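You operate a simulated robot arm through the tools that you are given. There is no shell and no other tool. Be economical: measure what you need, move in short steps, check, and stop when the job is done.

You run a simulated robot arm. Do the job below in one go: nothing can be reset, and whatever is moved stays where it is left.

Task
Lift the bolster off, let the foot-end leg down, lock it, then reload.
Fine: the bolster waits on the chest lid while the knob is free; the foot ends on the floor, the knob tight, the bolster back on its spot.

The check looks at the end state, three seconds after you hand in, the way a careful person would. Anything else that was tipped, shoved, dropped, spilled or broken makes it a failure. A push-on lid holds only when it is set on centred and level and pressed home; a screw cap is set on level and turned clockwise until tight.

Robot
A 7-joint arm with a two-finger parallel gripper on a trunk, on a base that drives. Base frame: it is fixed to the floor where the robot stands at the start and does not move with it; the origin is under the middle of the robot, x ahead of it, y to its left, z up. Readings come in m, rad, newtons and seconds.
With the tool pointing down near the work surface it reaches from about 0.28 to 0.64 m from the robot's upright axis, wherever it stands. Its first joint turns from -2.897 to 2.897 rad. Places, roughly: locking foot-end knob [-0.1, 0.3, 0.4]; sliding foot-end leg [-0.1, 0.3, 0.3]; top of the chest [1.8, 1.1, 0.7]. Payload 1.57 kg.
Tool frame: the origin (TCP) lies between the finger pads and is the grasp point; the fingertips stand 0.03 m ahead of it; z points along the fingers, y is the line along which they close. Largest opening 0.08 m; finger width 0.017, thickness 0.012; the body of the gripper, 0.04 by 0.082 m, starts 0.08 m behind the TCP.
Orientation is that of the tool frame in the base frame, as a unit quaternion [x, y, z, w]. With the fingers straight down and closing along the base's y, the tool's x points along the base's -x, its y along +y and its z along -z.

Tools
- The arm moves only by the tool drive_tool. Its argument "moves" is a list of rows, each a list of 7 numbers: the shift along the tool's x, y, z in m, then the turn, a rotation vector about the tool's x, y, z in rad, then the closure, from 0 (fully open) to 1 (shut). In form: [[x, y, z, ax, ay, az, claw], ...]. A call has 1 to 8 rows; each row is the pose to reach, as a shift and turn from the pose commanded when the call began, along the tool's axes at that moment. A row lasts 0.2 s, in which the tool goes at most 0.05 m and 0.15 rad; a call with a longer step from one row to the next is refused whole, and so is a gripper value outside its range. Where a pose cannot be reached the arm comes as near as it can. A force on the tool above 40 N (or 10 N above the force at the start of the call, whichever is more), or a blocked arm, ends the call early, and 0.2 s more pass. The fingers move at their own pace (about 0.072 m/s each) and stop on an object; they squeeze with about 26 N. The grip force told is the motor's: it shows also when the fingers shut on nothing. Time passes only in rows, and 0.2 s behind the last, so rows that repeat a pose let the fingers close. The reply holds the time, the measured pose of the TCP, the force on the tool along the base axes, the opening and the grip force, in the units named above and with some noise, with the torque about the TCP (base axes, N m) and any sound that the robot's microphone picked up, and new pictures: "views" is both (left out), scene, wrist or none.
- Cameras (640 x 400 px; columns grow to the right, rows downward): "scene" is now at [0.2049, 0.0461, 1.0647]; the picture's right is [0.81, -0.59, 0.00], its down [-0.55, -0.75, -0.36] and it looks along [0.21, 0.29, -0.93] (base axes); focal length 214 px, centre (320, 200). "wrist" rides on the gripper at [0.072, -0.007, -0.122] in the tool frame; the picture's right is [0.09, 1.00, 0.00], its down [-0.84, 0.08, -0.54] and it looks along [-0.54, 0.05, 0.84] (tool axes); focal length 238 px, centre (320, 200). There is no depth. A picture from a camera that has moved, and an enlarged one, comes with that camera's place and axes in the base frame and with its lens.
- raise_lower(by): slides the trunk up (or, below 0, down) by that many m; the arm and the scene camera ride with it, the base frame stays. It gives what a move gives, with no picture.
- steer(legs): drives the robot by 1 to 6 legs, each [ahead, left, turn to the left] in m, m and rad, along the robot's own axes; the way and the turn of a leg run together, so that a leg with both is an arc; at most 1.5 m and 3.142 rad a leg. The arm and the cameras ride along, it lands a little off, and it stops where it bumps. It gives what a move gives, and a new picture of the scene camera.
- turn_head(pan, tilt): turns the head with the scene camera to pan (to the left, within 1.501 rad either way) and tilt (down, from -0.506 to 1.204), counted from straight ahead of the robot. It gives what a move gives, and a new picture of the scene camera.
- close_up(camera, box): a new picture of the part [left, top, right, bottom] of that camera's present view, enlarged. It takes no simulated time.
- job_done(): hands the job in; it is judged then, once.

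Work in short steps. Places have to be worked out from the pictures, the camera data and where the tool is seen: move nearer, look again, correct. Check each grasp and each placing, and mend what went wrong. You have 120 turns and 260 pictures in all, those below and enlarged ones among them. Open the gripper and draw the arm clear of the work before you hand the job in, unless the task says otherwise; then end with one line.

The tools are called after "Emit:" as name(argument=value, ...) on one line, values as JSON. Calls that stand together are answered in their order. drive_tool: Moves the arm, as the interface text tells. Its arguments: {"type":"object","properties":{"moves":{"type":"array","items":{"type":"array","items":{"type":"number"}}},"views":{"type":"string","enum":["both","scene","wrist","none"]}},"required":["moves"]} The other tools are called the same way: raise_lower (by) slides the trunk up or down; steer (legs) drives the base; turn_head (pan, tilt) turns the head that bears the scene camera; close_up (camera, box) takes an enlarged picture of a part of a camera's view; job_done () hands the job in.

At the start:

```text
time_s: 0.0
tcp_pos: [0.0566, 0.4348, 0.9248]
tcp_rot: [0.055, 0.99, -0.099, 0.087]
ft_force: [1.1, -0.3, -0.3]
moment: [0.03, 0.02, 0.03]
gripper_width: 0.0798
gripper_force: 0.0
trunk travel left (down, up): [-0.325, 0.665]
robot x, y, heading: [0.0007, 0.0008, 0.002]
head pan, tilt: [0.939, 1.201]
```

scene: 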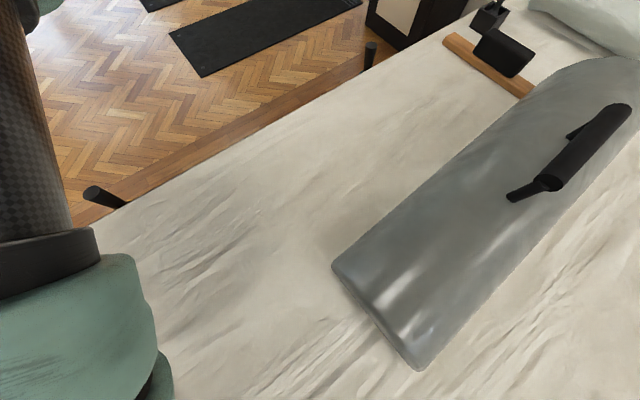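
wrist: 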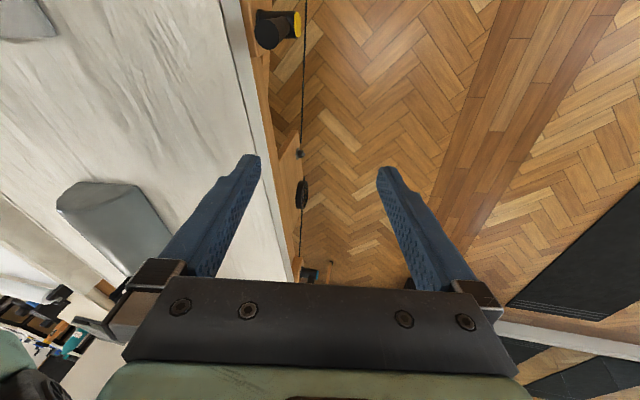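

The pictures show a bed with a grey bolster on it and a black handle. I look around first to find the chest, the knob and the leg.

Emit:
turn_head(pan=0.5, tilt=0.6)

Emit:
turn_head(pan=1.4, tilt=0.8)

Emit:
turn_head(pan=-0.3, tilt=0.6)

```text
time_s: 1.0
tcp_pos: [0.0567, 0.4347, 0.9243]
tcp_rot: [0.054, 0.99, -0.1, 0.086]
ft_force: [-0.2, -0.1, 0.5]
moment: [0.01, 0.01, -0.02]
gripper_width: 0.0798
gripper_force: 0.0
trunk travel left (down, up): [-0.325, 0.665]
robot x, y, heading: [0.0022, -0.0002, 0.0]
head pan, tilt: [0.499, 0.6]
camera scene: at [0.2494, 0.0433, 1.1092], right [0.48, -0.88, 0.0], down [-0.5, -0.27, -0.82], along [0.72, 0.4, -0.57], focal length 214 px, centre (320, 200)
```

scene: 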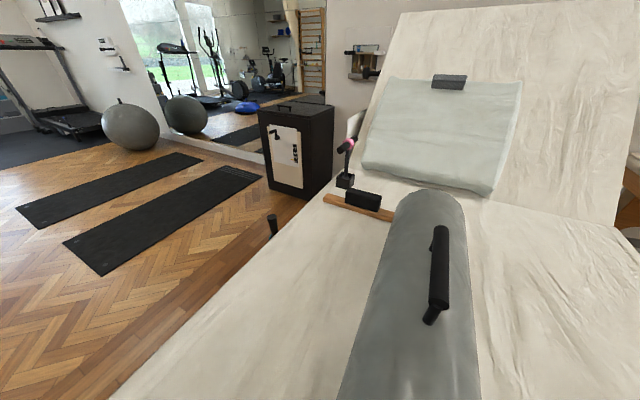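

```text
time_s: 2.2
tcp_pos: [0.0572, 0.4351, 0.922]
tcp_rot: [0.055, 0.99, -0.1, 0.086]
ft_force: [-0.2, 0.2, 0.8]
moment: [-0.02, 0.0, 0.0]
gripper_width: 0.0803
gripper_force: 0.0
trunk travel left (down, up): [-0.325, 0.665]
robot x, y, heading: [0.0032, -0.0026, 0.003]
head pan, tilt: [1.4, 0.799]
camera scene: at [0.1856, 0.0805, 1.0924], right [0.99, -0.17, 0.0], down [-0.12, -0.71, -0.7], along [0.12, 0.69, -0.72], focal length 214 px, centre (320, 200)
```

scene: 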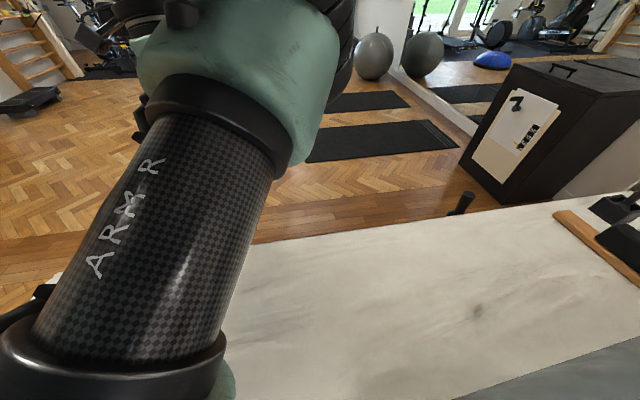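

```text
time_s: 3.9
tcp_pos: [0.0569, 0.4364, 0.9246]
tcp_rot: [0.054, 0.99, -0.099, 0.087]
ft_force: [-0.2, -0.6, 0.4]
moment: [0.01, 0.0, 0.01]
gripper_width: 0.0798
gripper_force: 0.0
trunk travel left (down, up): [-0.325, 0.665]
robot x, y, heading: [0.0003, 0.0018, 0.005]
head pan, tilt: [-0.3, 0.6]
camera scene: at [0.2562, -0.0251, 1.1093], right [-0.3, -0.96, 0.0], down [-0.54, 0.17, -0.83], along [0.79, -0.24, -0.56], focal length 214 px, centre (320, 200)
```

scene: 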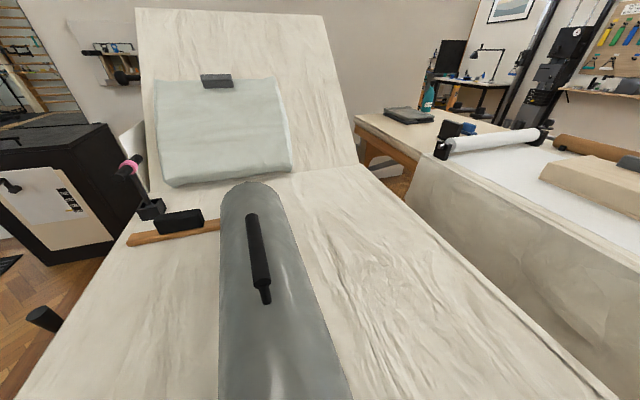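

The geometry near my base is unclear, so I look steeply down on both sides and straight ahead.

Emit:
turn_head(pan=0, tilt=1.2)

Emit:
turn_head(pan=-1.5, tilt=0.9)

Emit:
turn_head(pan=1.5, tilt=1.2)

```text
time_s: 4.9
tcp_pos: [0.0565, 0.4352, 0.9235]
tcp_rot: [0.055, 0.99, -0.099, 0.087]
ft_force: [0.4, -0.6, -0.1]
moment: [0.01, -0.02, -0.02]
gripper_width: 0.0797
gripper_force: 0.2
trunk travel left (down, up): [-0.325, 0.665]
robot x, y, heading: [-0.0036, -0.0011, 0.002]
head pan, tilt: [0.0, 1.201]
camera scene: at [0.2278, 0.001, 1.0647], right [0.0, -1.0, 0.0], down [-0.93, 0.0, -0.36], along [0.36, 0.0, -0.93], focal length 214 px, centre (320, 200)
```

scene: 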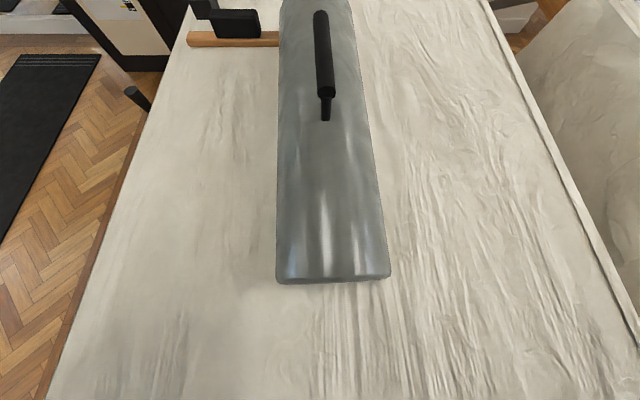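

```text
time_s: 6.5
tcp_pos: [0.0561, 0.4356, 0.9243]
tcp_rot: [0.054, 0.99, -0.1, 0.087]
ft_force: [0.6, 0.6, 0.0]
moment: [0.0, 0.02, 0.03]
gripper_width: 0.08
gripper_force: 0.0
trunk travel left (down, up): [-0.325, 0.665]
robot x, y, heading: [0.0005, -0.0018, -0.002]
head pan, tilt: [-1.499, 0.901]
camera scene: at [0.1773, -0.0743, 1.0845], right [-1.0, -0.07, 0.0], down [-0.06, 0.78, -0.62], along [0.04, -0.62, -0.78], focal length 214 px, centre (320, 200)
```

scene: 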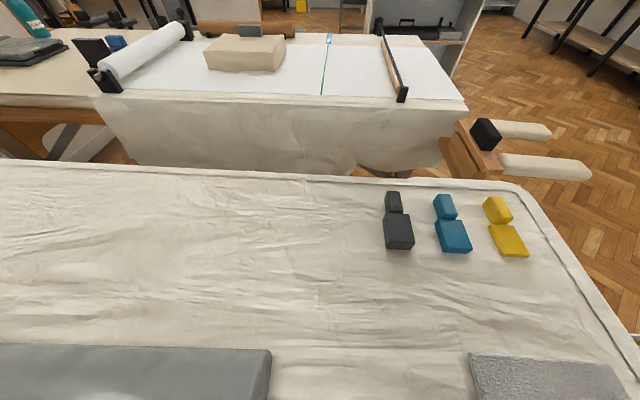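

```text
time_s: 9.1
tcp_pos: [0.057, 0.4355, 0.9241]
tcp_rot: [0.054, 0.99, -0.1, 0.086]
ft_force: [0.0, -0.2, 0.7]
moment: [-0.02, 0.0, -0.03]
gripper_width: 0.0802
gripper_force: 0.0
trunk travel left (down, up): [-0.325, 0.665]
robot x, y, heading: [0.0, -0.0006, 0.001]
head pan, tilt: [1.499, 1.201]
camera scene: at [0.1758, 0.0568, 1.0647], right [1.0, -0.07, 0.0], down [-0.07, -0.93, -0.36], along [0.03, 0.36, -0.93], focal length 214 px, centre (320, 200)
```

scene: 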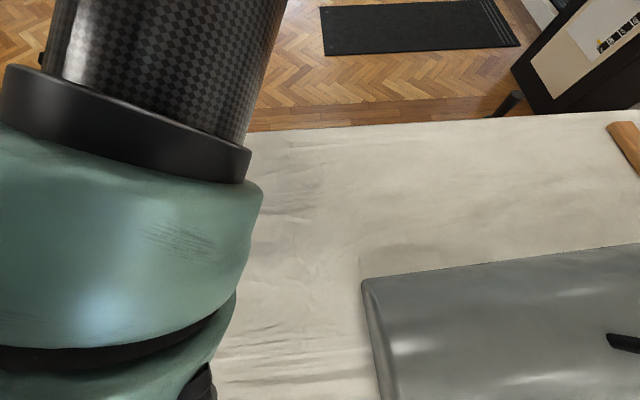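

The bolster lies at about x≥0.23, y≈-0.02, top z≈0.78. I zoom the wrist view to see the knob and leg region.

Emit:
close_up(camera="wrist", box=[200, 0, 400, 125])

Emit:
close_up(camera="wrist", box=[0, 180, 360, 400])

```text
3.20 times, centred on (300, 62) of wrist
camera zoom: at [-0.0341, 0.4599, 1.0296], right [0.03, 0.98, -0.2], down [0.74, 0.11, 0.66], along [0.67, -0.17, -0.72], focal length 763 px, centre (384, 640)
```

zoom: 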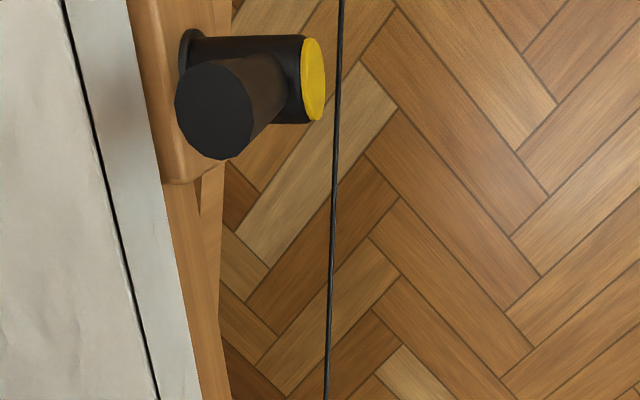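

```text
1.78 times, centred on (180, 290) of wrist
camera zoom: at [-0.0341, 0.4599, 1.0296], right [0.03, 0.98, -0.2], down [0.74, 0.11, 0.66], along [0.67, -0.17, -0.72], focal length 424 px, centre (569, 40)
```

zoom: 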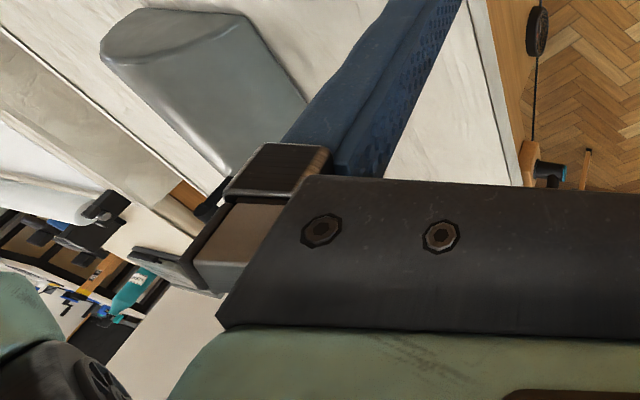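

I need to see my own base relative to the bed; I raise the trunk and look with the wrist camera turned toward the robot.

Emit:
raise_lower(by=0.3)

Emit:
drive_tool(moves=[[0, 0, 0, 0, 0, 0.15, 0], [0, 0, 0, 0, 0, 0.3, 0], [0, 0, 0, 0, 0, 0.45, 0], [0, 0, 0, 0, 0, 0.6, 0], [0, 0, 0, 0, 0, 0.75, 0], [0, 0, 0, 0, 0, 0.9, 0], [0, 0, 0, 0, 0, 1.05, 0], [0, 0, 0, 0, 0, 1.2, 0]])

```text
time_s: 12.1
tcp_pos: [0.0566, 0.4345, 1.2242]
tcp_rot: [0.055, 0.99, -0.099, 0.087]
ft_force: [-0.3, -0.1, -0.4]
moment: [0.0, -0.01, 0.01]
gripper_width: 0.0802
gripper_force: 0.0
trunk travel left (down, up): [-0.625, 0.365]
robot x, y, heading: [0.0016, -0.0007, -0.003]
head pan, tilt: [1.499, 1.201]
```

```text
time_s: 14.1
tcp_pos: [0.0616, 0.506, 1.2326]
tcp_rot: [0.6, 0.784, -0.06, 0.146]
ft_force: [0.0, 0.0, -0.1]
moment: [-0.02, 0.01, 0.0]
gripper_width: 0.0801
gripper_force: 0.1
out of reach, approached as far as the arm can: row 5, 6, 7, 8
trunk travel left (down, up): [-0.625, 0.365]
robot x, y, heading: [0.0002, 0.0005, -0.001]
head pan, tilt: [1.499, 1.201]
stopped in row 8: the arm was blocked; the commanded pose is now the measured one
camera scene: at [0.1765, 0.0571, 1.3646], right [1.0, -0.07, 0.0], down [-0.07, -0.93, -0.36], along [0.03, 0.36, -0.93], focal length 214 px, centre (320, 200)
camera wrist: at [0.0202, 0.602, 1.3253], right [0.93, 0.36, 0.05], down [0.19, -0.61, 0.77], along [0.31, -0.71, -0.63], focal length 238 px, centre (320, 200)
```

scene: 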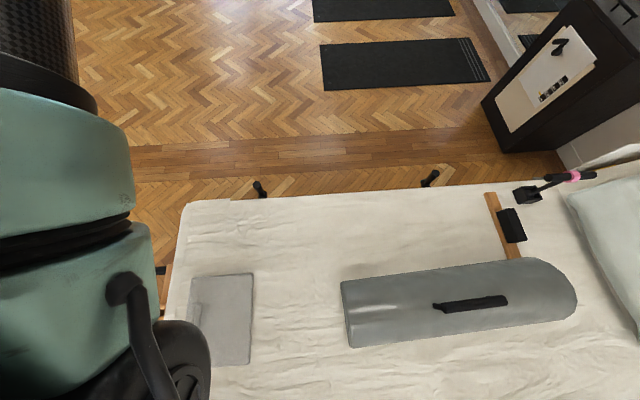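
wrist: 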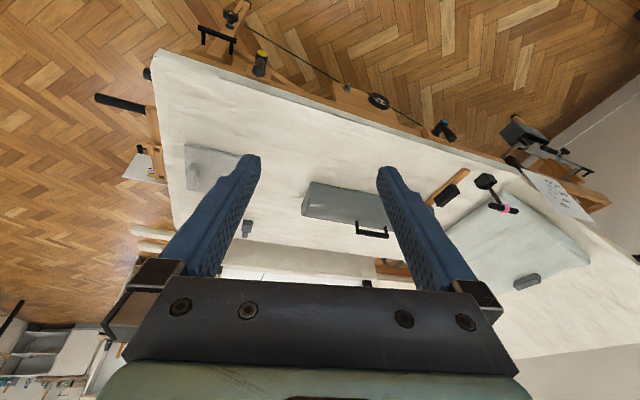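

The bed seems to extend to x≈-0.28, around my own base position. From this height I look straight down in front to see the trunk.

Emit:
turn_head(pan=0, tilt=1.2)

Emit:
close_up(camera="wrist", box=[60, 0, 460, 250])

```text
time_s: 15.7
tcp_pos: [0.0626, 0.5049, 1.2323]
tcp_rot: [0.6, 0.784, -0.061, 0.146]
ft_force: [0.2, -0.1, -0.2]
moment: [0.04, 0.02, -0.02]
gripper_width: 0.0799
gripper_force: 0.0
trunk travel left (down, up): [-0.625, 0.365]
robot x, y, heading: [-0.0005, 0.0014, -0.001]
head pan, tilt: [0.0, 1.201]
camera scene: at [0.2277, 0.001, 1.3647], right [0.0, -1.0, 0.0], down [-0.93, 0.0, -0.36], along [0.36, 0.0, -0.93], focal length 214 px, centre (320, 200)
```

scene: 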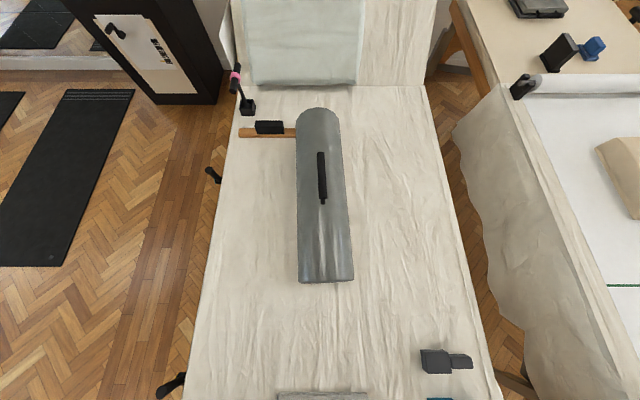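

```text
1.60 times, centred on (260, 125) of wrist
camera zoom: at [0.0196, 0.6016, 1.3257], right [0.93, 0.36, 0.05], down [0.19, -0.61, 0.77], along [0.31, -0.71, -0.63], focal length 381 px, centre (416, 320)
```

zoom: 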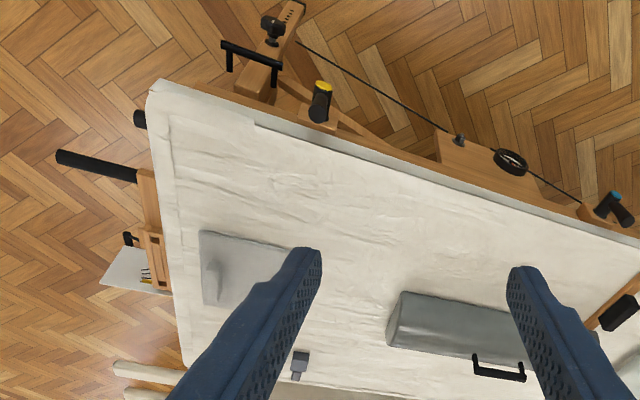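

A small black knob on a marked wooden leg sits around (-0.12, 0.32, 0.4); I zoom in on it.

Emit:
close_up(camera="wrist", box=[180, 0, 280, 62])

Emit:
close_up(camera="scene", box=[180, 0, 380, 210])

```text
6.40 times, centred on (230, 31) of wrist
camera zoom: at [0.0196, 0.6016, 1.3257], right [0.93, 0.36, 0.05], down [0.19, -0.61, 0.77], along [0.31, -0.71, -0.63], focal length 1525 px, centre (896, 1282)
```

zoom: 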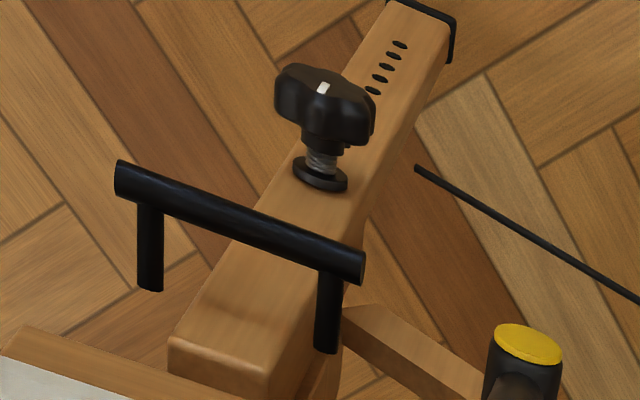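

```text
1.90 times, centred on (280, 105) of scene
camera zoom: at [0.2277, 0.001, 1.3647], right [0.0, -1.0, 0.0], down [-0.93, 0.0, -0.36], along [0.36, 0.0, -0.93], focal length 408 px, centre (396, 381)
```

zoom: 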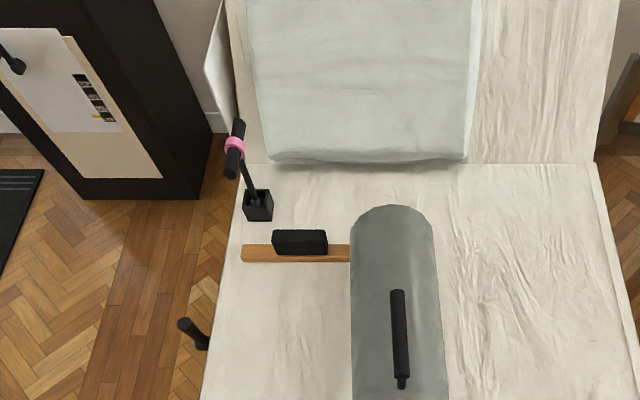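

The lock is a black star knob on the leg, axis outward (+y), with holes and rubber foot below. Before lifting, I test how the base moves with a short drive.

Emit:
steer(legs=[[-0.05, 0, 0]])

```text
time_s: 16.6
tcp_pos: [0.0101, 0.5046, 1.2324]
tcp_rot: [0.601, 0.784, -0.06, 0.147]
ft_force: [0.0, 0.2, -0.5]
moment: [-0.01, -0.01, 0.02]
gripper_width: 0.0801
gripper_force: 0.0
trunk travel left (down, up): [-0.625, 0.365]
robot x, y, heading: [-0.0525, -0.0007, 0.003]
head pan, tilt: [0.0, 1.201]
camera scene: at [0.1765, 0.001, 1.365], right [0.0, -1.0, 0.0], down [-0.93, 0.0, -0.36], along [0.36, 0.0, -0.93], focal length 214 px, centre (320, 200)
```

scene: 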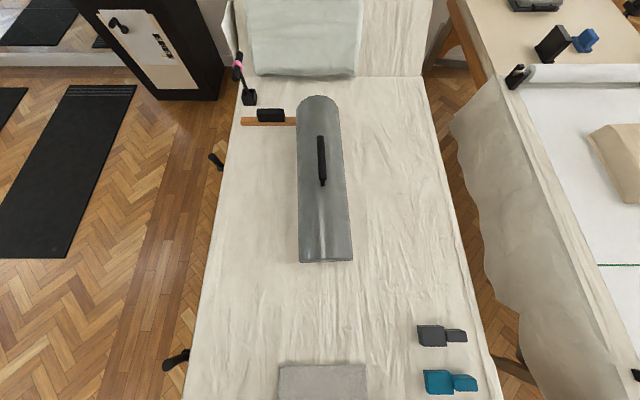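

The base drives freely. I drive back to the origin and bring the tool toward pointing down, over the bolster's handle at about (0.51, 0, 0.82).

Emit:
steer(legs=[[0.05, 0, 0]])

Emit:
drive_tool(moves=[[-0.022, 0.0226, 0.0195, -0.014, 0.034, -0.14, 0], [-0.044, 0.045, 0.039, -0.028, 0.069, -0.28, 0], [-0.066, 0.068, 0.0585, -0.042, 0.103, -0.42, 0], [-0.088, 0.0905, 0.078, -0.056, 0.137, -0.56, 0], [-0.11, 0.113, 0.0975, -0.07, 0.172, -0.7, 0], [-0.132, 0.136, 0.117, -0.084, 0.206, -0.84, 0], [-0.154, 0.158, 0.1365, -0.098, 0.24, -0.98, 0], [-0.176, 0.181, 0.156, -0.1127, 0.275, -1.12, 0]], views="none")

```text
time_s: 17.6
tcp_pos: [0.0635, 0.5044, 1.2314]
tcp_rot: [0.6, 0.784, -0.061, 0.145]
ft_force: [0.3, -0.4, -1.1]
moment: [0.01, 0.03, -0.02]
gripper_width: 0.0801
gripper_force: 0.0
trunk travel left (down, up): [-0.625, 0.365]
robot x, y, heading: [0.0017, 0.0002, -0.004]
head pan, tilt: [0.0, 1.201]
camera scene: at [0.2291, 0.0009, 1.3644], right [0.0, -1.0, 0.0], down [-0.93, 0.0, -0.36], along [0.36, 0.0, -0.93], focal length 214 px, centre (320, 200)
```

scene: 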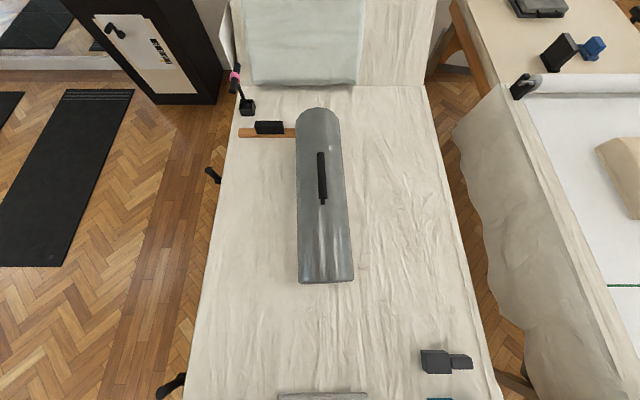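

```text
time_s: 19.4
tcp_pos: [0.3031, 0.3483, 1.1526]
tcp_rot: [0.087, 0.996, -0.007, 0.019]
ft_force: [0.0, 0.6, -1.6]
moment: [0.03, 0.0, 0.02]
gripper_width: 0.0801
gripper_force: 0.1
out of reach, approached as far as the arm can: row 1
trunk travel left (down, up): [-0.625, 0.365]
robot x, y, heading: [-0.0015, -0.0013, 0.003]
head pan, tilt: [0.0, 1.201]
```

The tool is nearly vertical; I move it over the bolster, rotating the last bit to straight down.

Emit:
drive_tool(moves=[[-0.0245, -0.0359, 0.01375, -0.002, 0.005, -0.022, 0], [-0.049, -0.0718, 0.0275, -0.004, 0.01, -0.044, 0], [-0.0735, -0.1076, 0.04125, -0.005, 0.014, -0.065, 0], [-0.098, -0.1435, 0.055, -0.007, 0.019, -0.087, 0], [-0.1225, -0.1794, 0.06875, -0.009, 0.024, -0.109, 0], [-0.147, -0.2153, 0.0825, -0.01, 0.028, -0.13, 0], [-0.1715, -0.2511, 0.09625, -0.012, 0.033, -0.152, 0], [-0.196, -0.287, 0.11, -0.014, 0.038, -0.174, 0]], views="both")

```text
time_s: 21.2
tcp_pos: [0.4485, 0.0277, 1.0521]
tcp_rot: [-0.001, 1.0, -0.001, 0.001]
ft_force: [-0.2, 0.7, 0.2]
moment: [0.0, 0.02, -0.05]
gripper_width: 0.0802
gripper_force: 0.1
trunk travel left (down, up): [-0.625, 0.365]
robot x, y, heading: [0.0005, -0.0013, 0.008]
head pan, tilt: [0.0, 1.201]
camera scene: at [0.2281, 0.0004, 1.3647], right [0.0, -1.0, 0.0], down [-0.93, 0.0, -0.36], along [0.36, 0.0, -0.93], focal length 214 px, centre (320, 200)
camera wrist: at [0.3768, 0.0213, 1.1741], right [-0.09, 1.0, 0.0], down [0.84, 0.08, 0.54], along [0.54, 0.05, -0.84], focal length 238 px, centre (320, 200)
```

scene: 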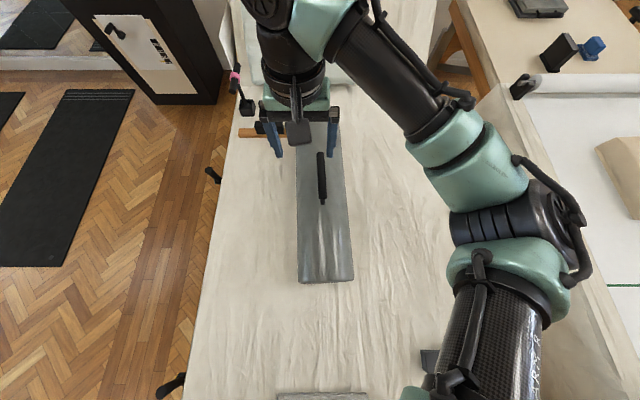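
wrist: 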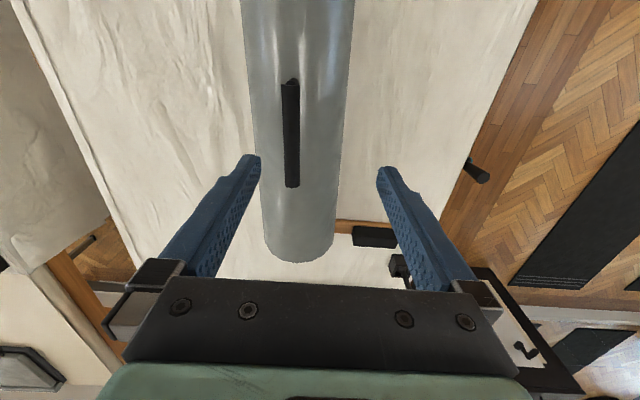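

The handle bar centre is near (0.50, -0.01), z about 0.82–0.86. I descend over it part of the way and look again.

Emit:
drive_tool(moves=[[-0.013, -0.01, 0.03, 0, 0, 0, 0], [-0.026, -0.02, 0.06, 0, 0, 0, 0], [-0.039, -0.03, 0.09, 0, 0, 0, 0], [-0.052, -0.04, 0.12, 0, 0, 0, 0]], views="both")

```text
time_s: 22.2
tcp_pos: [0.5, -0.0129, 0.9324]
tcp_rot: [0.001, 1.0, -0.003, 0.0]
ft_force: [0.0, -0.2, -0.4]
moment: [0.03, 0.03, -0.02]
gripper_width: 0.0799
gripper_force: 0.0
trunk travel left (down, up): [-0.625, 0.365]
robot x, y, heading: [0.0014, -0.0001, -0.0]
head pan, tilt: [0.0, 1.201]
camera scene: at [0.2282, 0.001, 1.3647], right [0.0, -1.0, 0.0], down [-0.93, 0.0, -0.36], along [0.36, 0.0, -0.93], focal length 214 px, centre (320, 200)
camera wrist: at [0.4288, -0.0186, 1.0539], right [-0.09, 1.0, 0.0], down [0.84, 0.08, 0.54], along [0.54, 0.05, -0.84], focal length 238 px, centre (320, 200)
```

scene: 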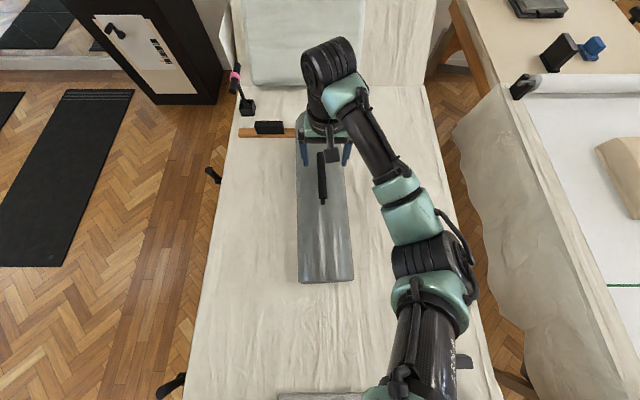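
wrist: 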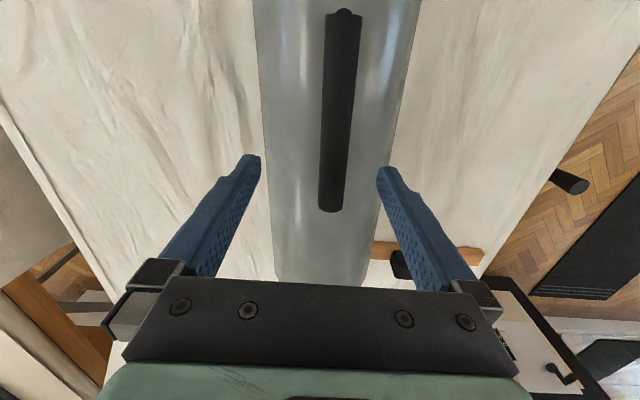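

Triangulating two wrist views puts the bar at z≈0.90, x 0.41–0.54, y≈-0.004. I centre on it, lower 3 cm and close.

Emit:
drive_tool(moves=[[0.012, 0.009, 0.0, 0, 0, 0, 0], [0.015, 0.009, 0.018, 0, 0, 0, 0], [0.015, 0.009, 0.03, 0, 0, 0, 0], [0.015, 0.009, 0.03, 0, 0, 0, 0]], views="wrist")

```text
time_s: 23.2
tcp_pos: [0.4858, -0.0013, 0.9034]
tcp_rot: [0.001, 1.0, -0.001, 0.0]
ft_force: [-1.2, 0.8, 0.1]
moment: [0.02, 0.01, 0.01]
gripper_width: 0.0798
gripper_force: 0.2
trunk travel left (down, up): [-0.625, 0.365]
robot x, y, heading: [-0.0027, -0.0023, 0.0]
head pan, tilt: [0.0, 1.201]
camera wrist: at [0.414, -0.0085, 1.0242], right [-0.09, 1.0, 0.0], down [0.84, 0.08, 0.54], along [0.54, 0.05, -0.84], focal length 238 px, centre (320, 200)
```

wrist: 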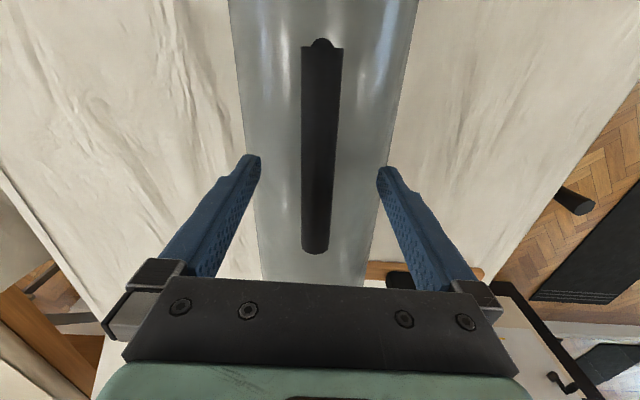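

The bar sits between the fingers at TCP height. I lower 6 mm more and close.

Emit:
drive_tool(moves=[[0, 0, 0.006, 0, 0, 0, 0], [0, 0, 0.006, 0, 0, 0, 1], [0, 0, 0.006, 0, 0, 0, 1], [0, 0, 0.006, 0, 0, 0, 1], [0, 0, 0.006, 0, 0, 0, 1], [0, 0, 0.006, 0, 0, 0, 1]], views="wrist")

```text
time_s: 24.6
tcp_pos: [0.4863, -0.002, 0.8969]
tcp_rot: [0.001, 1.0, 0.0, 0.001]
ft_force: [0.9, -4.7, 0.2]
moment: [-0.08, 0.28, 0.43]
gripper_width: 0.0204
gripper_force: 26.2
trunk travel left (down, up): [-0.625, 0.365]
robot x, y, heading: [-0.001, -0.0028, 0.001]
head pan, tilt: [0.0, 1.201]
camera wrist: at [0.4139, -0.0088, 1.0187], right [-0.09, 1.0, 0.0], down [0.84, 0.08, 0.54], along [0.54, 0.05, -0.84], focal length 238 px, centre (320, 200)
```

wrist: 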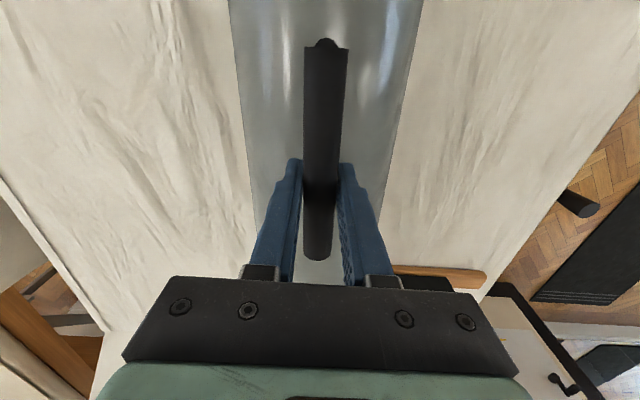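

Gripped at 20 mm. I lift a few centimetres and check weight and balance.

Emit:
drive_tool(moves=[[0, 0, -0.01, 0, 0, 0, 1], [0, 0, -0.025, 0, 0, 0, 1], [0, 0, -0.04, 0, 0, 0, 1], [0, 0, -0.06, 0, 0, 0, 1], [0, 0, -0.06, 0, 0, 0, 1]], views="both")

```text
time_s: 25.8
tcp_pos: [0.4855, -0.0024, 0.9561]
tcp_rot: [0.001, 1.0, 0.0, 0.001]
ft_force: [0.2, 0.1, -0.3]
moment: [-0.04, -0.01, 0.01]
gripper_width: 0.0
gripper_force: 21.3
trunk travel left (down, up): [-0.625, 0.365]
robot x, y, heading: [0.0011, 0.0002, -0.003]
head pan, tilt: [0.0, 1.201]
camera scene: at [0.2281, 0.0011, 1.3647], right [0.0, -1.0, 0.0], down [-0.93, 0.0, -0.36], along [0.36, 0.0, -0.93], focal length 214 px, centre (320, 200)
camera wrist: at [0.4135, -0.0073, 1.0784], right [-0.09, 1.0, 0.0], down [0.84, 0.08, 0.54], along [0.54, 0.05, -0.84], focal length 238 px, centre (320, 200)
```

scene: 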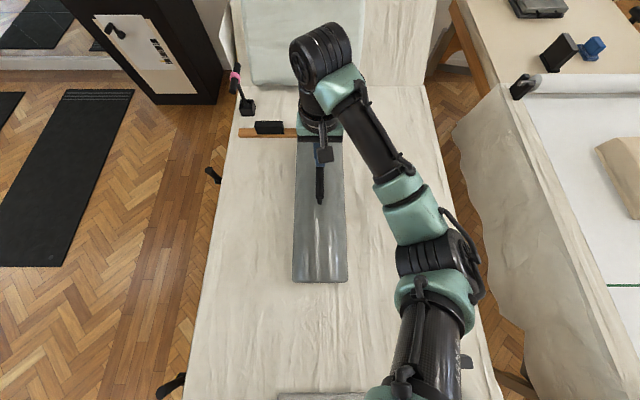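
wrist: 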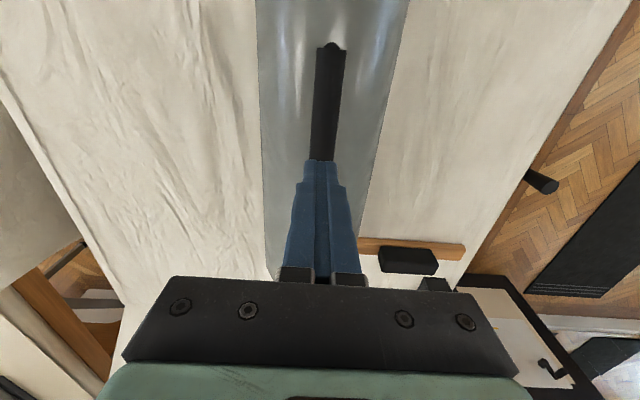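

The fingers slid off the top of the bar: it lies lower than I gripped, and the bolster shifted about 1.5 cm, which I'll correct when putting it back. I open, align slightly and go deeper, watching the force.

Emit:
drive_tool(moves=[[0, 0.006, 0, 0, 0, 0, 0], [0, 0.006, 0, 0, 0, -0.03, 0], [0, 0.006, 0.02, 0, 0, -0.03, 0], [0, 0.006, 0.05, 0, 0, -0.03, 0], [0, 0.006, 0.07, 0, 0, -0.03, 0], [0, 0.006, 0.085, 0, 0, -0.03, 0]], views="wrist")

```text
time_s: 27.2
tcp_pos: [0.4867, 0.0021, 0.873]
tcp_rot: [-0.012, 1.0, -0.002, 0.004]
ft_force: [1.0, -3.7, 10.7]
moment: [-0.54, -0.11, -0.07]
gripper_width: 0.08
gripper_force: 0.1
trunk travel left (down, up): [-0.625, 0.365]
robot x, y, heading: [0.003, 0.0012, 0.003]
head pan, tilt: [0.0, 1.201]
camera wrist: at [0.4141, -0.0059, 0.9949], right [-0.12, 0.99, -0.01], down [0.83, 0.1, 0.55], along [0.54, 0.06, -0.84], focal length 238 px, centre (320, 200)
```

wrist: 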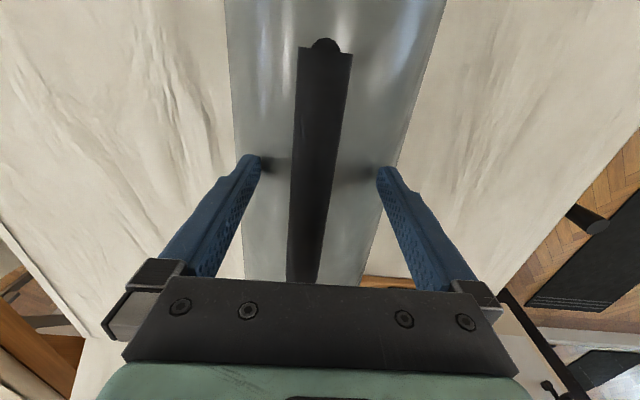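

The fingertips now touch the bolster's cover (10 N), so the top is near z 0.845 with the bar above at about 0.89. I back off 7 mm and close again, deeper than before.

Emit:
drive_tool(moves=[[0, 0.002, -0.007, 0, 0, 0, 0], [0, 0.002, -0.007, 0, 0, 0, 0.6], [0, 0.002, -0.007, 0, 0, 0, 1], [0, 0.002, -0.007, 0, 0, 0, 1], [0, 0.002, -0.007, 0, 0, 0, 1], [0, 0.002, -0.007, 0, 0, 0, 1]], views="wrist")

Emit:
drive_tool(moves=[[0, 0, -0.002, 0, 0, 0, 1], [0, 0, -0.004, 0, 0, 0, 1], [0, 0, -0.006, 0, 0, 0, 1]], views="none")

```text
time_s: 28.3
tcp_pos: [0.487, 0.0065, 0.8848]
tcp_rot: [-0.015, 1.0, 0.0, 0.007]
ft_force: [-8.3, 0.8, 22.3]
moment: [0.08, 0.77, -0.27]
gripper_width: 0.0195
gripper_force: 26.0
trunk travel left (down, up): [-0.625, 0.365]
robot x, y, heading: [-0.0003, -0.0001, -0.002]
head pan, tilt: [0.0, 1.201]
stopped in row 5: the force on the tool passed its limit at 43 N (the readings are from after the stop); the commanded pose is now the measured one
camera wrist: at [0.4127, -0.0026, 1.0056], right [-0.12, 0.99, 0.0], down [0.83, 0.1, 0.55], along [0.55, 0.07, -0.83], focal length 238 px, centre (320, 200)
```

wrist: 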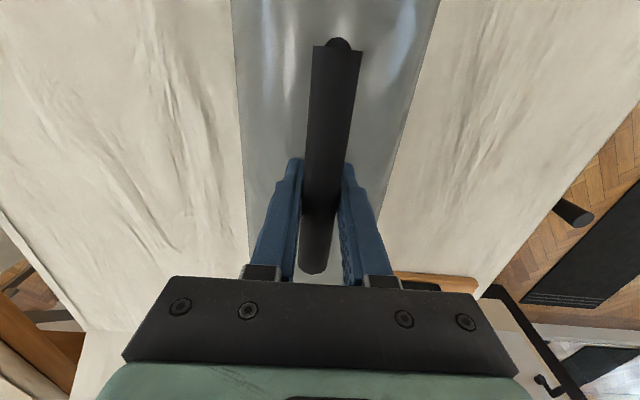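

```text
time_s: 29.1
tcp_pos: [0.4879, 0.0061, 0.8871]
tcp_rot: [-0.015, 1.0, -0.001, 0.003]
ft_force: [0.0, 0.3, -10.4]
moment: [-0.01, -0.13, -0.02]
gripper_width: 0.0196
gripper_force: 26.0
trunk travel left (down, up): [-0.625, 0.365]
robot x, y, heading: [0.0029, -0.0011, -0.003]
head pan, tilt: [0.0, 1.201]
```

Gripped with the load coming on (-10 N). I continue lifting slowly.

Emit:
drive_tool(moves=[[0, 0, -0.003, 0, 0, 0, 1], [0, 0, -0.006, 0, 0, 0, 1], [0, 0, -0.01, 0, 0, 0, 1], [0, 0, -0.015, 0, 0, 0, 1], [0, 0, -0.02, 0, 0, 0, 1], [0, 0, -0.025, 0, 0, 0, 1]], views="both")

```text
time_s: 30.5
tcp_pos: [0.489, 0.0066, 0.9137]
tcp_rot: [-0.014, 1.0, -0.001, 0.005]
ft_force: [-1.1, 0.0, -11.9]
moment: [-0.01, -0.12, 0.02]
gripper_width: 0.0199
gripper_force: 26.2
trunk travel left (down, up): [-0.625, 0.365]
robot x, y, heading: [-0.0027, -0.0028, 0.001]
head pan, tilt: [0.0, 1.201]
camera scene: at [0.2288, 0.001, 1.3645], right [0.0, -1.0, 0.0], down [-0.93, 0.0, -0.36], along [0.36, 0.0, -0.93], focal length 214 px, centre (320, 200)
camera wrist: at [0.4148, -0.0023, 1.0338], right [-0.12, 0.99, 0.0], down [0.83, 0.1, 0.55], along [0.55, 0.07, -0.83], focal length 238 px, centre (320, 200)
```

scene: 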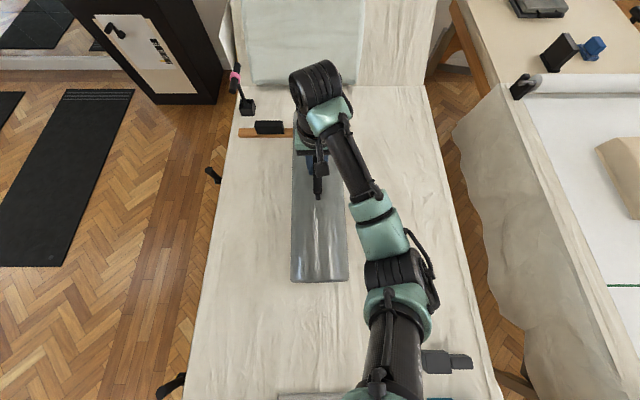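
wrist: 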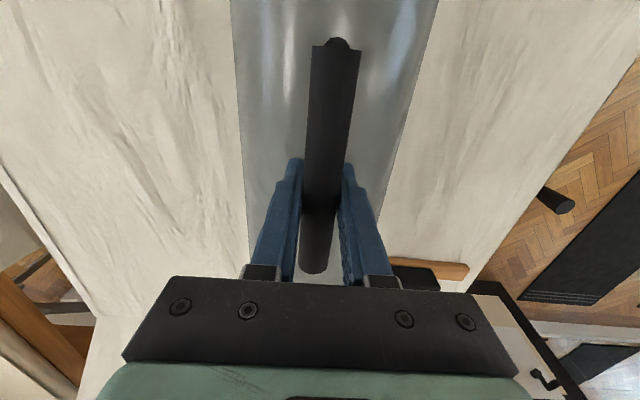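

Bolster is held level, about 1.2 kg and balanced. I raise the trunk and look toward the chest.

Emit:
raise_lower(by=0.2)

Emit:
turn_head(pan=0.55, tilt=0.5)

```text
time_s: 32.7
tcp_pos: [0.4873, 0.0057, 1.1134]
tcp_rot: [-0.015, 1.0, 0.0, 0.005]
ft_force: [0.0, 0.0, -10.7]
moment: [0.0, -0.06, 0.0]
gripper_width: 0.0197
gripper_force: 26.0
trunk travel left (down, up): [-0.825, 0.165]
robot x, y, heading: [0.0034, 0.0031, 0.004]
head pan, tilt: [0.0, 1.201]
```

```text
time_s: 33.8
tcp_pos: [0.4879, 0.0066, 1.1126]
tcp_rot: [-0.014, 1.0, 0.0, 0.006]
ft_force: [0.0, 0.2, -10.9]
moment: [-0.03, -0.08, -0.01]
gripper_width: 0.02
gripper_force: 25.6
trunk travel left (down, up): [-0.825, 0.165]
robot x, y, heading: [-0.0026, -0.0019, 0.0]
head pan, tilt: [0.55, 0.499]
camera scene: at [0.2508, 0.0485, 1.618], right [0.52, -0.85, 0.0], down [-0.41, -0.25, -0.88], along [0.75, 0.46, -0.48], focal length 214 px, centre (320, 200)
```

scene: 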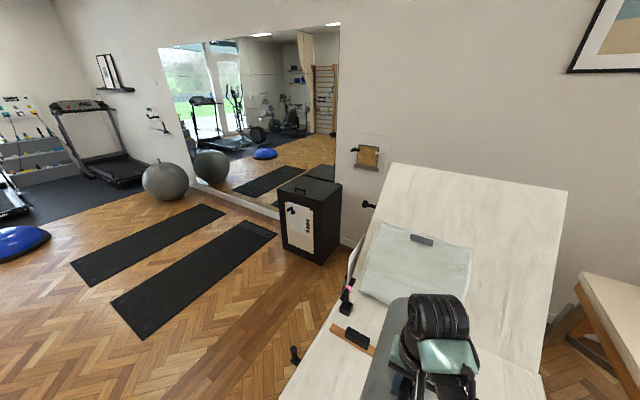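

Emit:
close_up(camera="scene", box=[240, 130, 400, 280])

```text
2.67 times, centred on (320, 205) of scene
camera zoom: at [0.2508, 0.0485, 1.618], right [0.52, -0.85, 0.0], down [-0.41, -0.25, -0.88], along [0.75, 0.46, -0.48], focal length 572 px, centre (320, 187)
```

zoom: 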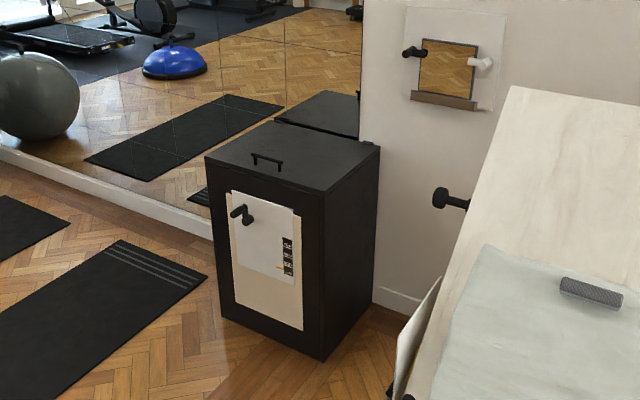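

Chest lid spans about x 1.67–2.08, y 0.89–1.42, with a lid handle near (1.74, 1.2). I'll place the bolster lengthwise along y behind that handle. First a cautious short drive left to see whether anything bumps.

Emit:
steer(legs=[[0, 0.12, 0]])

```text
time_s: 35.0
tcp_pos: [0.4886, 0.1241, 1.1121]
tcp_rot: [-0.014, 1.0, 0.0, 0.005]
ft_force: [-0.1, 0.0, -10.6]
moment: [-0.03, -0.1, -0.01]
gripper_width: 0.0198
gripper_force: 25.8
trunk travel left (down, up): [-0.825, 0.165]
robot x, y, heading: [0.003, 0.1179, 0.002]
head pan, tilt: [0.55, 0.499]
camera scene: at [0.2509, 0.1668, 1.6182], right [0.52, -0.85, 0.0], down [-0.41, -0.25, -0.88], along [0.75, 0.46, -0.48], focal length 214 px, centre (320, 200)
```

scene: 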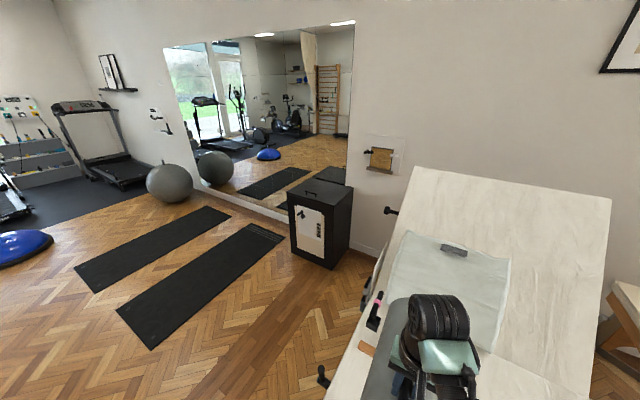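

No bump. I continue left in modest steps.

Emit:
steer(legs=[[0, 0.2, 0], [0, 0.3, 0]])

```text
time_s: 35.9
tcp_pos: [0.4962, 0.1417, 1.1092]
tcp_rot: [-0.009, 1.0, -0.002, 0.001]
ft_force: [0.8, 0.1, -10.8]
moment: [0.0, -0.11, -0.03]
gripper_width: 0.0199
gripper_force: 25.7
trunk travel left (down, up): [-0.825, 0.165]
robot x, y, heading: [0.0102, 0.1398, -0.004]
head pan, tilt: [0.55, 0.499]
stopped in leg 1: the robot was blocked; the commanded pose is now the measured one
camera scene: at [0.2607, 0.1883, 1.618], right [0.52, -0.86, 0.0], down [-0.41, -0.25, -0.88], along [0.75, 0.45, -0.48], focal length 214 px, centre (320, 200)
```

scene: 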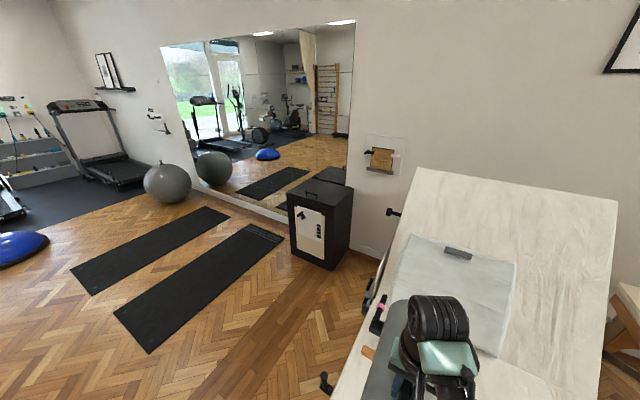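

Blocked at y≈0.14, so my base is under the couch against its leg frame. I go back to the centre and leave via the foot end instead, in steps.

Emit:
steer(legs=[[0, -0.14, 0]])

Emit:
steer(legs=[[-0.3, 0, 0]])

Emit:
turn_head(pan=0.9, tilt=1.2)

```text
time_s: 37.2
tcp_pos: [0.4939, 0.0018, 1.111]
tcp_rot: [-0.01, 1.0, -0.001, 0.002]
ft_force: [0.0, 0.5, -10.7]
moment: [-0.01, -0.09, 0.05]
gripper_width: 0.0198
gripper_force: 25.7
trunk travel left (down, up): [-0.825, 0.165]
robot x, y, heading: [0.0087, 0.0031, -0.008]
head pan, tilt: [0.55, 0.499]
camera scene: at [0.2583, 0.0462, 1.6182], right [0.52, -0.86, 0.0], down [-0.41, -0.25, -0.88], along [0.75, 0.45, -0.48], focal length 214 px, centre (320, 200)
```

scene: 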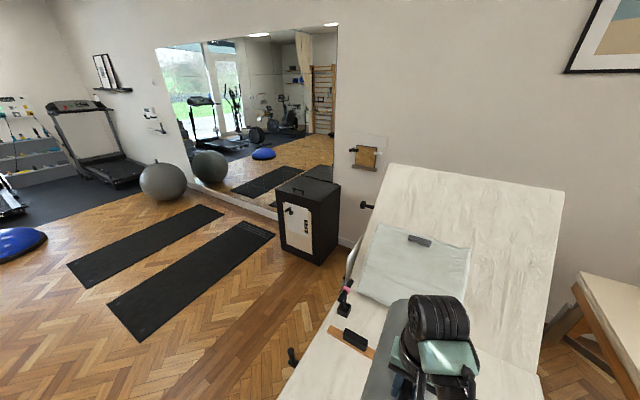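

```text
time_s: 39.2
tcp_pos: [0.1966, 0.0039, 1.1104]
tcp_rot: [-0.011, 1.0, -0.001, 0.001]
ft_force: [0.0, -0.7, -11.0]
moment: [0.0, -0.08, 0.01]
gripper_width: 0.0199
gripper_force: 26.5
trunk travel left (down, up): [-0.825, 0.165]
robot x, y, heading: [-0.2912, 0.0011, -0.008]
head pan, tilt: [0.55, 0.499]
camera scene: at [-0.0391, 0.0479, 1.6181], right [0.52, -0.86, 0.0], down [-0.41, -0.25, -0.88], along [0.75, 0.46, -0.48], focal length 214 px, centre (320, 200)
```

scene: 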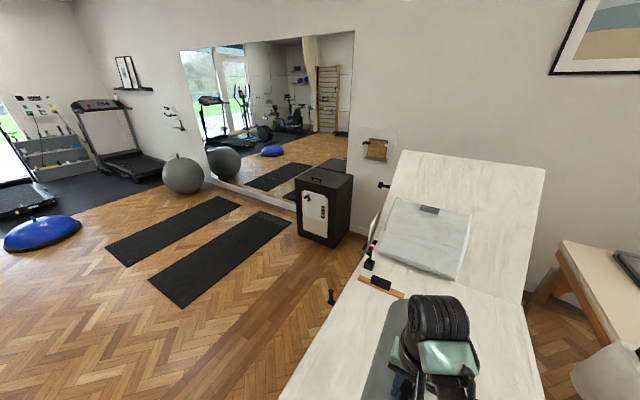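

```text
time_s: 40.3
tcp_pos: [0.1952, 0.0048, 1.111]
tcp_rot: [-0.012, 1.0, -0.001, 0.001]
ft_force: [0.6, 0.2, -10.8]
moment: [-0.01, -0.1, -0.01]
gripper_width: 0.0195
gripper_force: 25.9
trunk travel left (down, up): [-0.825, 0.165]
robot x, y, heading: [-0.2913, 0.0022, -0.013]
head pan, tilt: [0.901, 1.201]
camera scene: at [-0.0822, 0.0444, 1.5645], right [0.78, -0.63, 0.0], down [-0.58, -0.73, -0.36], along [0.23, 0.28, -0.93], focal length 214 px, centre (320, 200)
```

scene: 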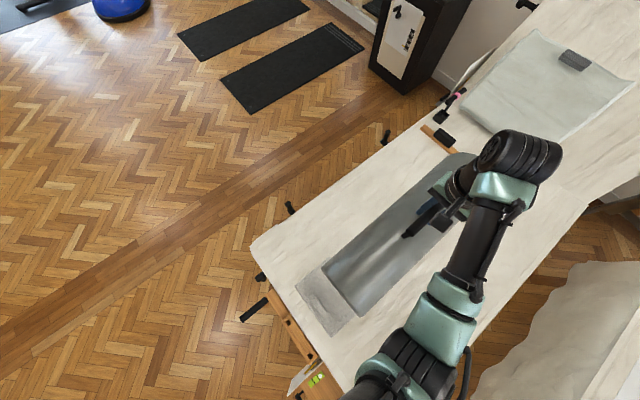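

Clear so far. I continue backward, then check.

Emit:
steer(legs=[[-0.35, 0, 0.012], [-0.25, 0, 0]])

Emit:
turn_head(pan=0.3, tilt=1.0)

```text
time_s: 44.0
tcp_pos: [-0.4023, 0.0074, 1.1106]
tcp_rot: [-0.018, 1.0, 0.0, 0.002]
ft_force: [0.0, 0.6, -10.4]
moment: [-0.01, -0.11, -0.02]
gripper_width: 0.0195
gripper_force: 25.9
trunk travel left (down, up): [-0.825, 0.165]
robot x, y, heading: [-0.8888, -0.0002, 0.006]
head pan, tilt: [0.901, 1.201]
camera scene: at [-0.6811, 0.0445, 1.5644], right [0.79, -0.62, 0.0], down [-0.57, -0.73, -0.36], along [0.22, 0.29, -0.93], focal length 214 px, centre (320, 200)
```

scene: 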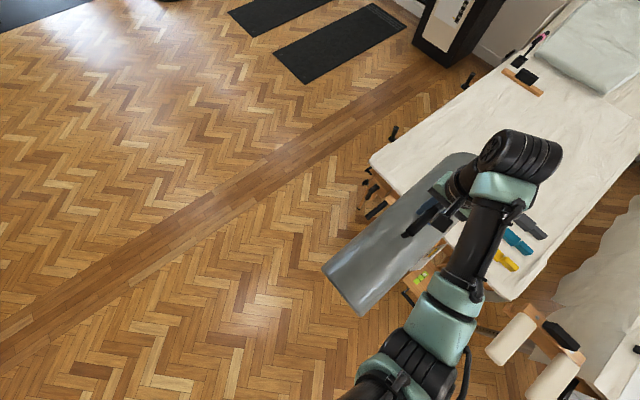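

```text
time_s: 45.0
tcp_pos: [-0.4014, 0.0081, 1.1108]
tcp_rot: [-0.018, 1.0, -0.001, 0.001]
ft_force: [-0.3, -0.9, -10.9]
moment: [-0.01, -0.08, -0.01]
gripper_width: 0.0195
gripper_force: 26.1
trunk travel left (down, up): [-0.825, 0.165]
robot x, y, heading: [-0.8857, -0.0019, 0.007]
head pan, tilt: [0.3, 1.0]
camera scene: at [-0.6494, 0.0216, 1.577], right [0.3, -0.95, 0.0], down [-0.8, -0.26, -0.54], along [0.51, 0.16, -0.84], focal length 214 px, centre (320, 200)
```

scene: 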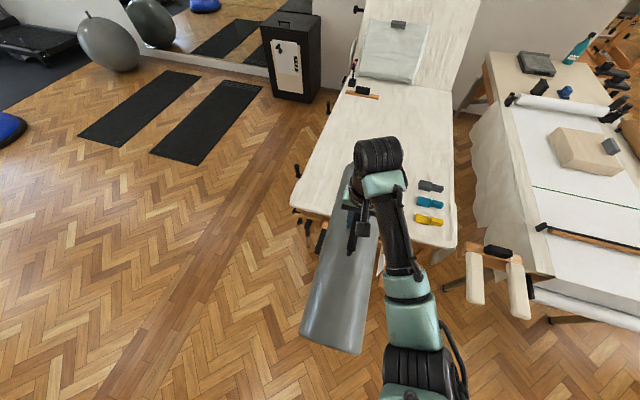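

The floor to the left is open. I drive left to y≈1.15, then ahead to x≈1.1.

Emit:
steer(legs=[[0, 1.15, -0.006], [1.0, 0, 0], [0.95, 0, 0]])

Emit:
turn_head(pan=0.0, tilt=0.9)

```text
time_s: 60.2
tcp_pos: [1.5394, 1.1303, 1.1099]
tcp_rot: [-0.006, 1.0, -0.001, 0.002]
ft_force: [0.0, 0.0, -11.2]
moment: [-0.04, -0.1, -0.04]
gripper_width: 0.0198
gripper_force: 25.8
trunk travel left (down, up): [-0.825, 0.165]
robot x, y, heading: [1.055, 1.1345, -0.013]
head pan, tilt: [0.3, 1.0]
camera scene: at [1.292, 1.1495, 1.5771], right [0.28, -0.96, 0.0], down [-0.81, -0.24, -0.54], along [0.52, 0.15, -0.84], focal length 214 px, centre (320, 200)
```

scene: 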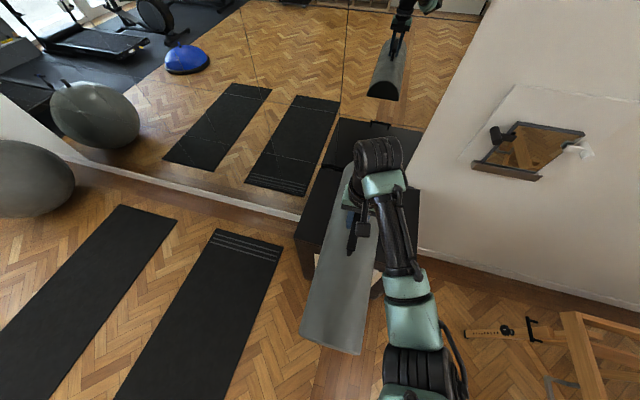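

```text
time_s: 61.0
tcp_pos: [1.5388, 1.13, 1.1107]
tcp_rot: [-0.005, 1.0, 0.0, 0.002]
ft_force: [0.9, 0.0, -10.1]
moment: [0.03, -0.07, -0.01]
gripper_width: 0.0198
gripper_force: 25.9
trunk travel left (down, up): [-0.825, 0.165]
robot x, y, heading: [1.0547, 1.1313, -0.021]
head pan, tilt: [0.0, 0.901]
camera scene: at [1.3006, 1.1289, 1.5843], right [-0.02, -1.0, 0.0], down [-0.78, 0.01, -0.62], along [0.62, -0.01, -0.78], focal length 214 px, centre (320, 200)
```

scene: 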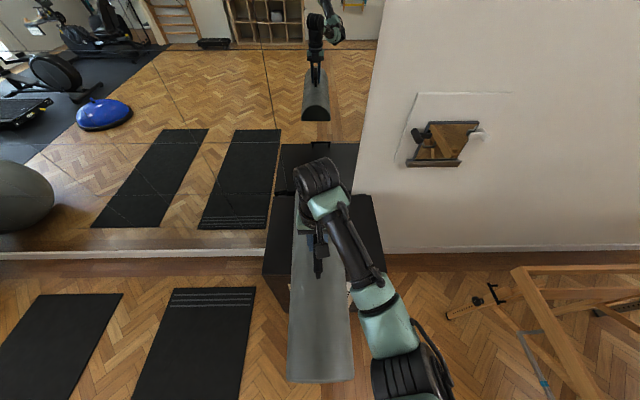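

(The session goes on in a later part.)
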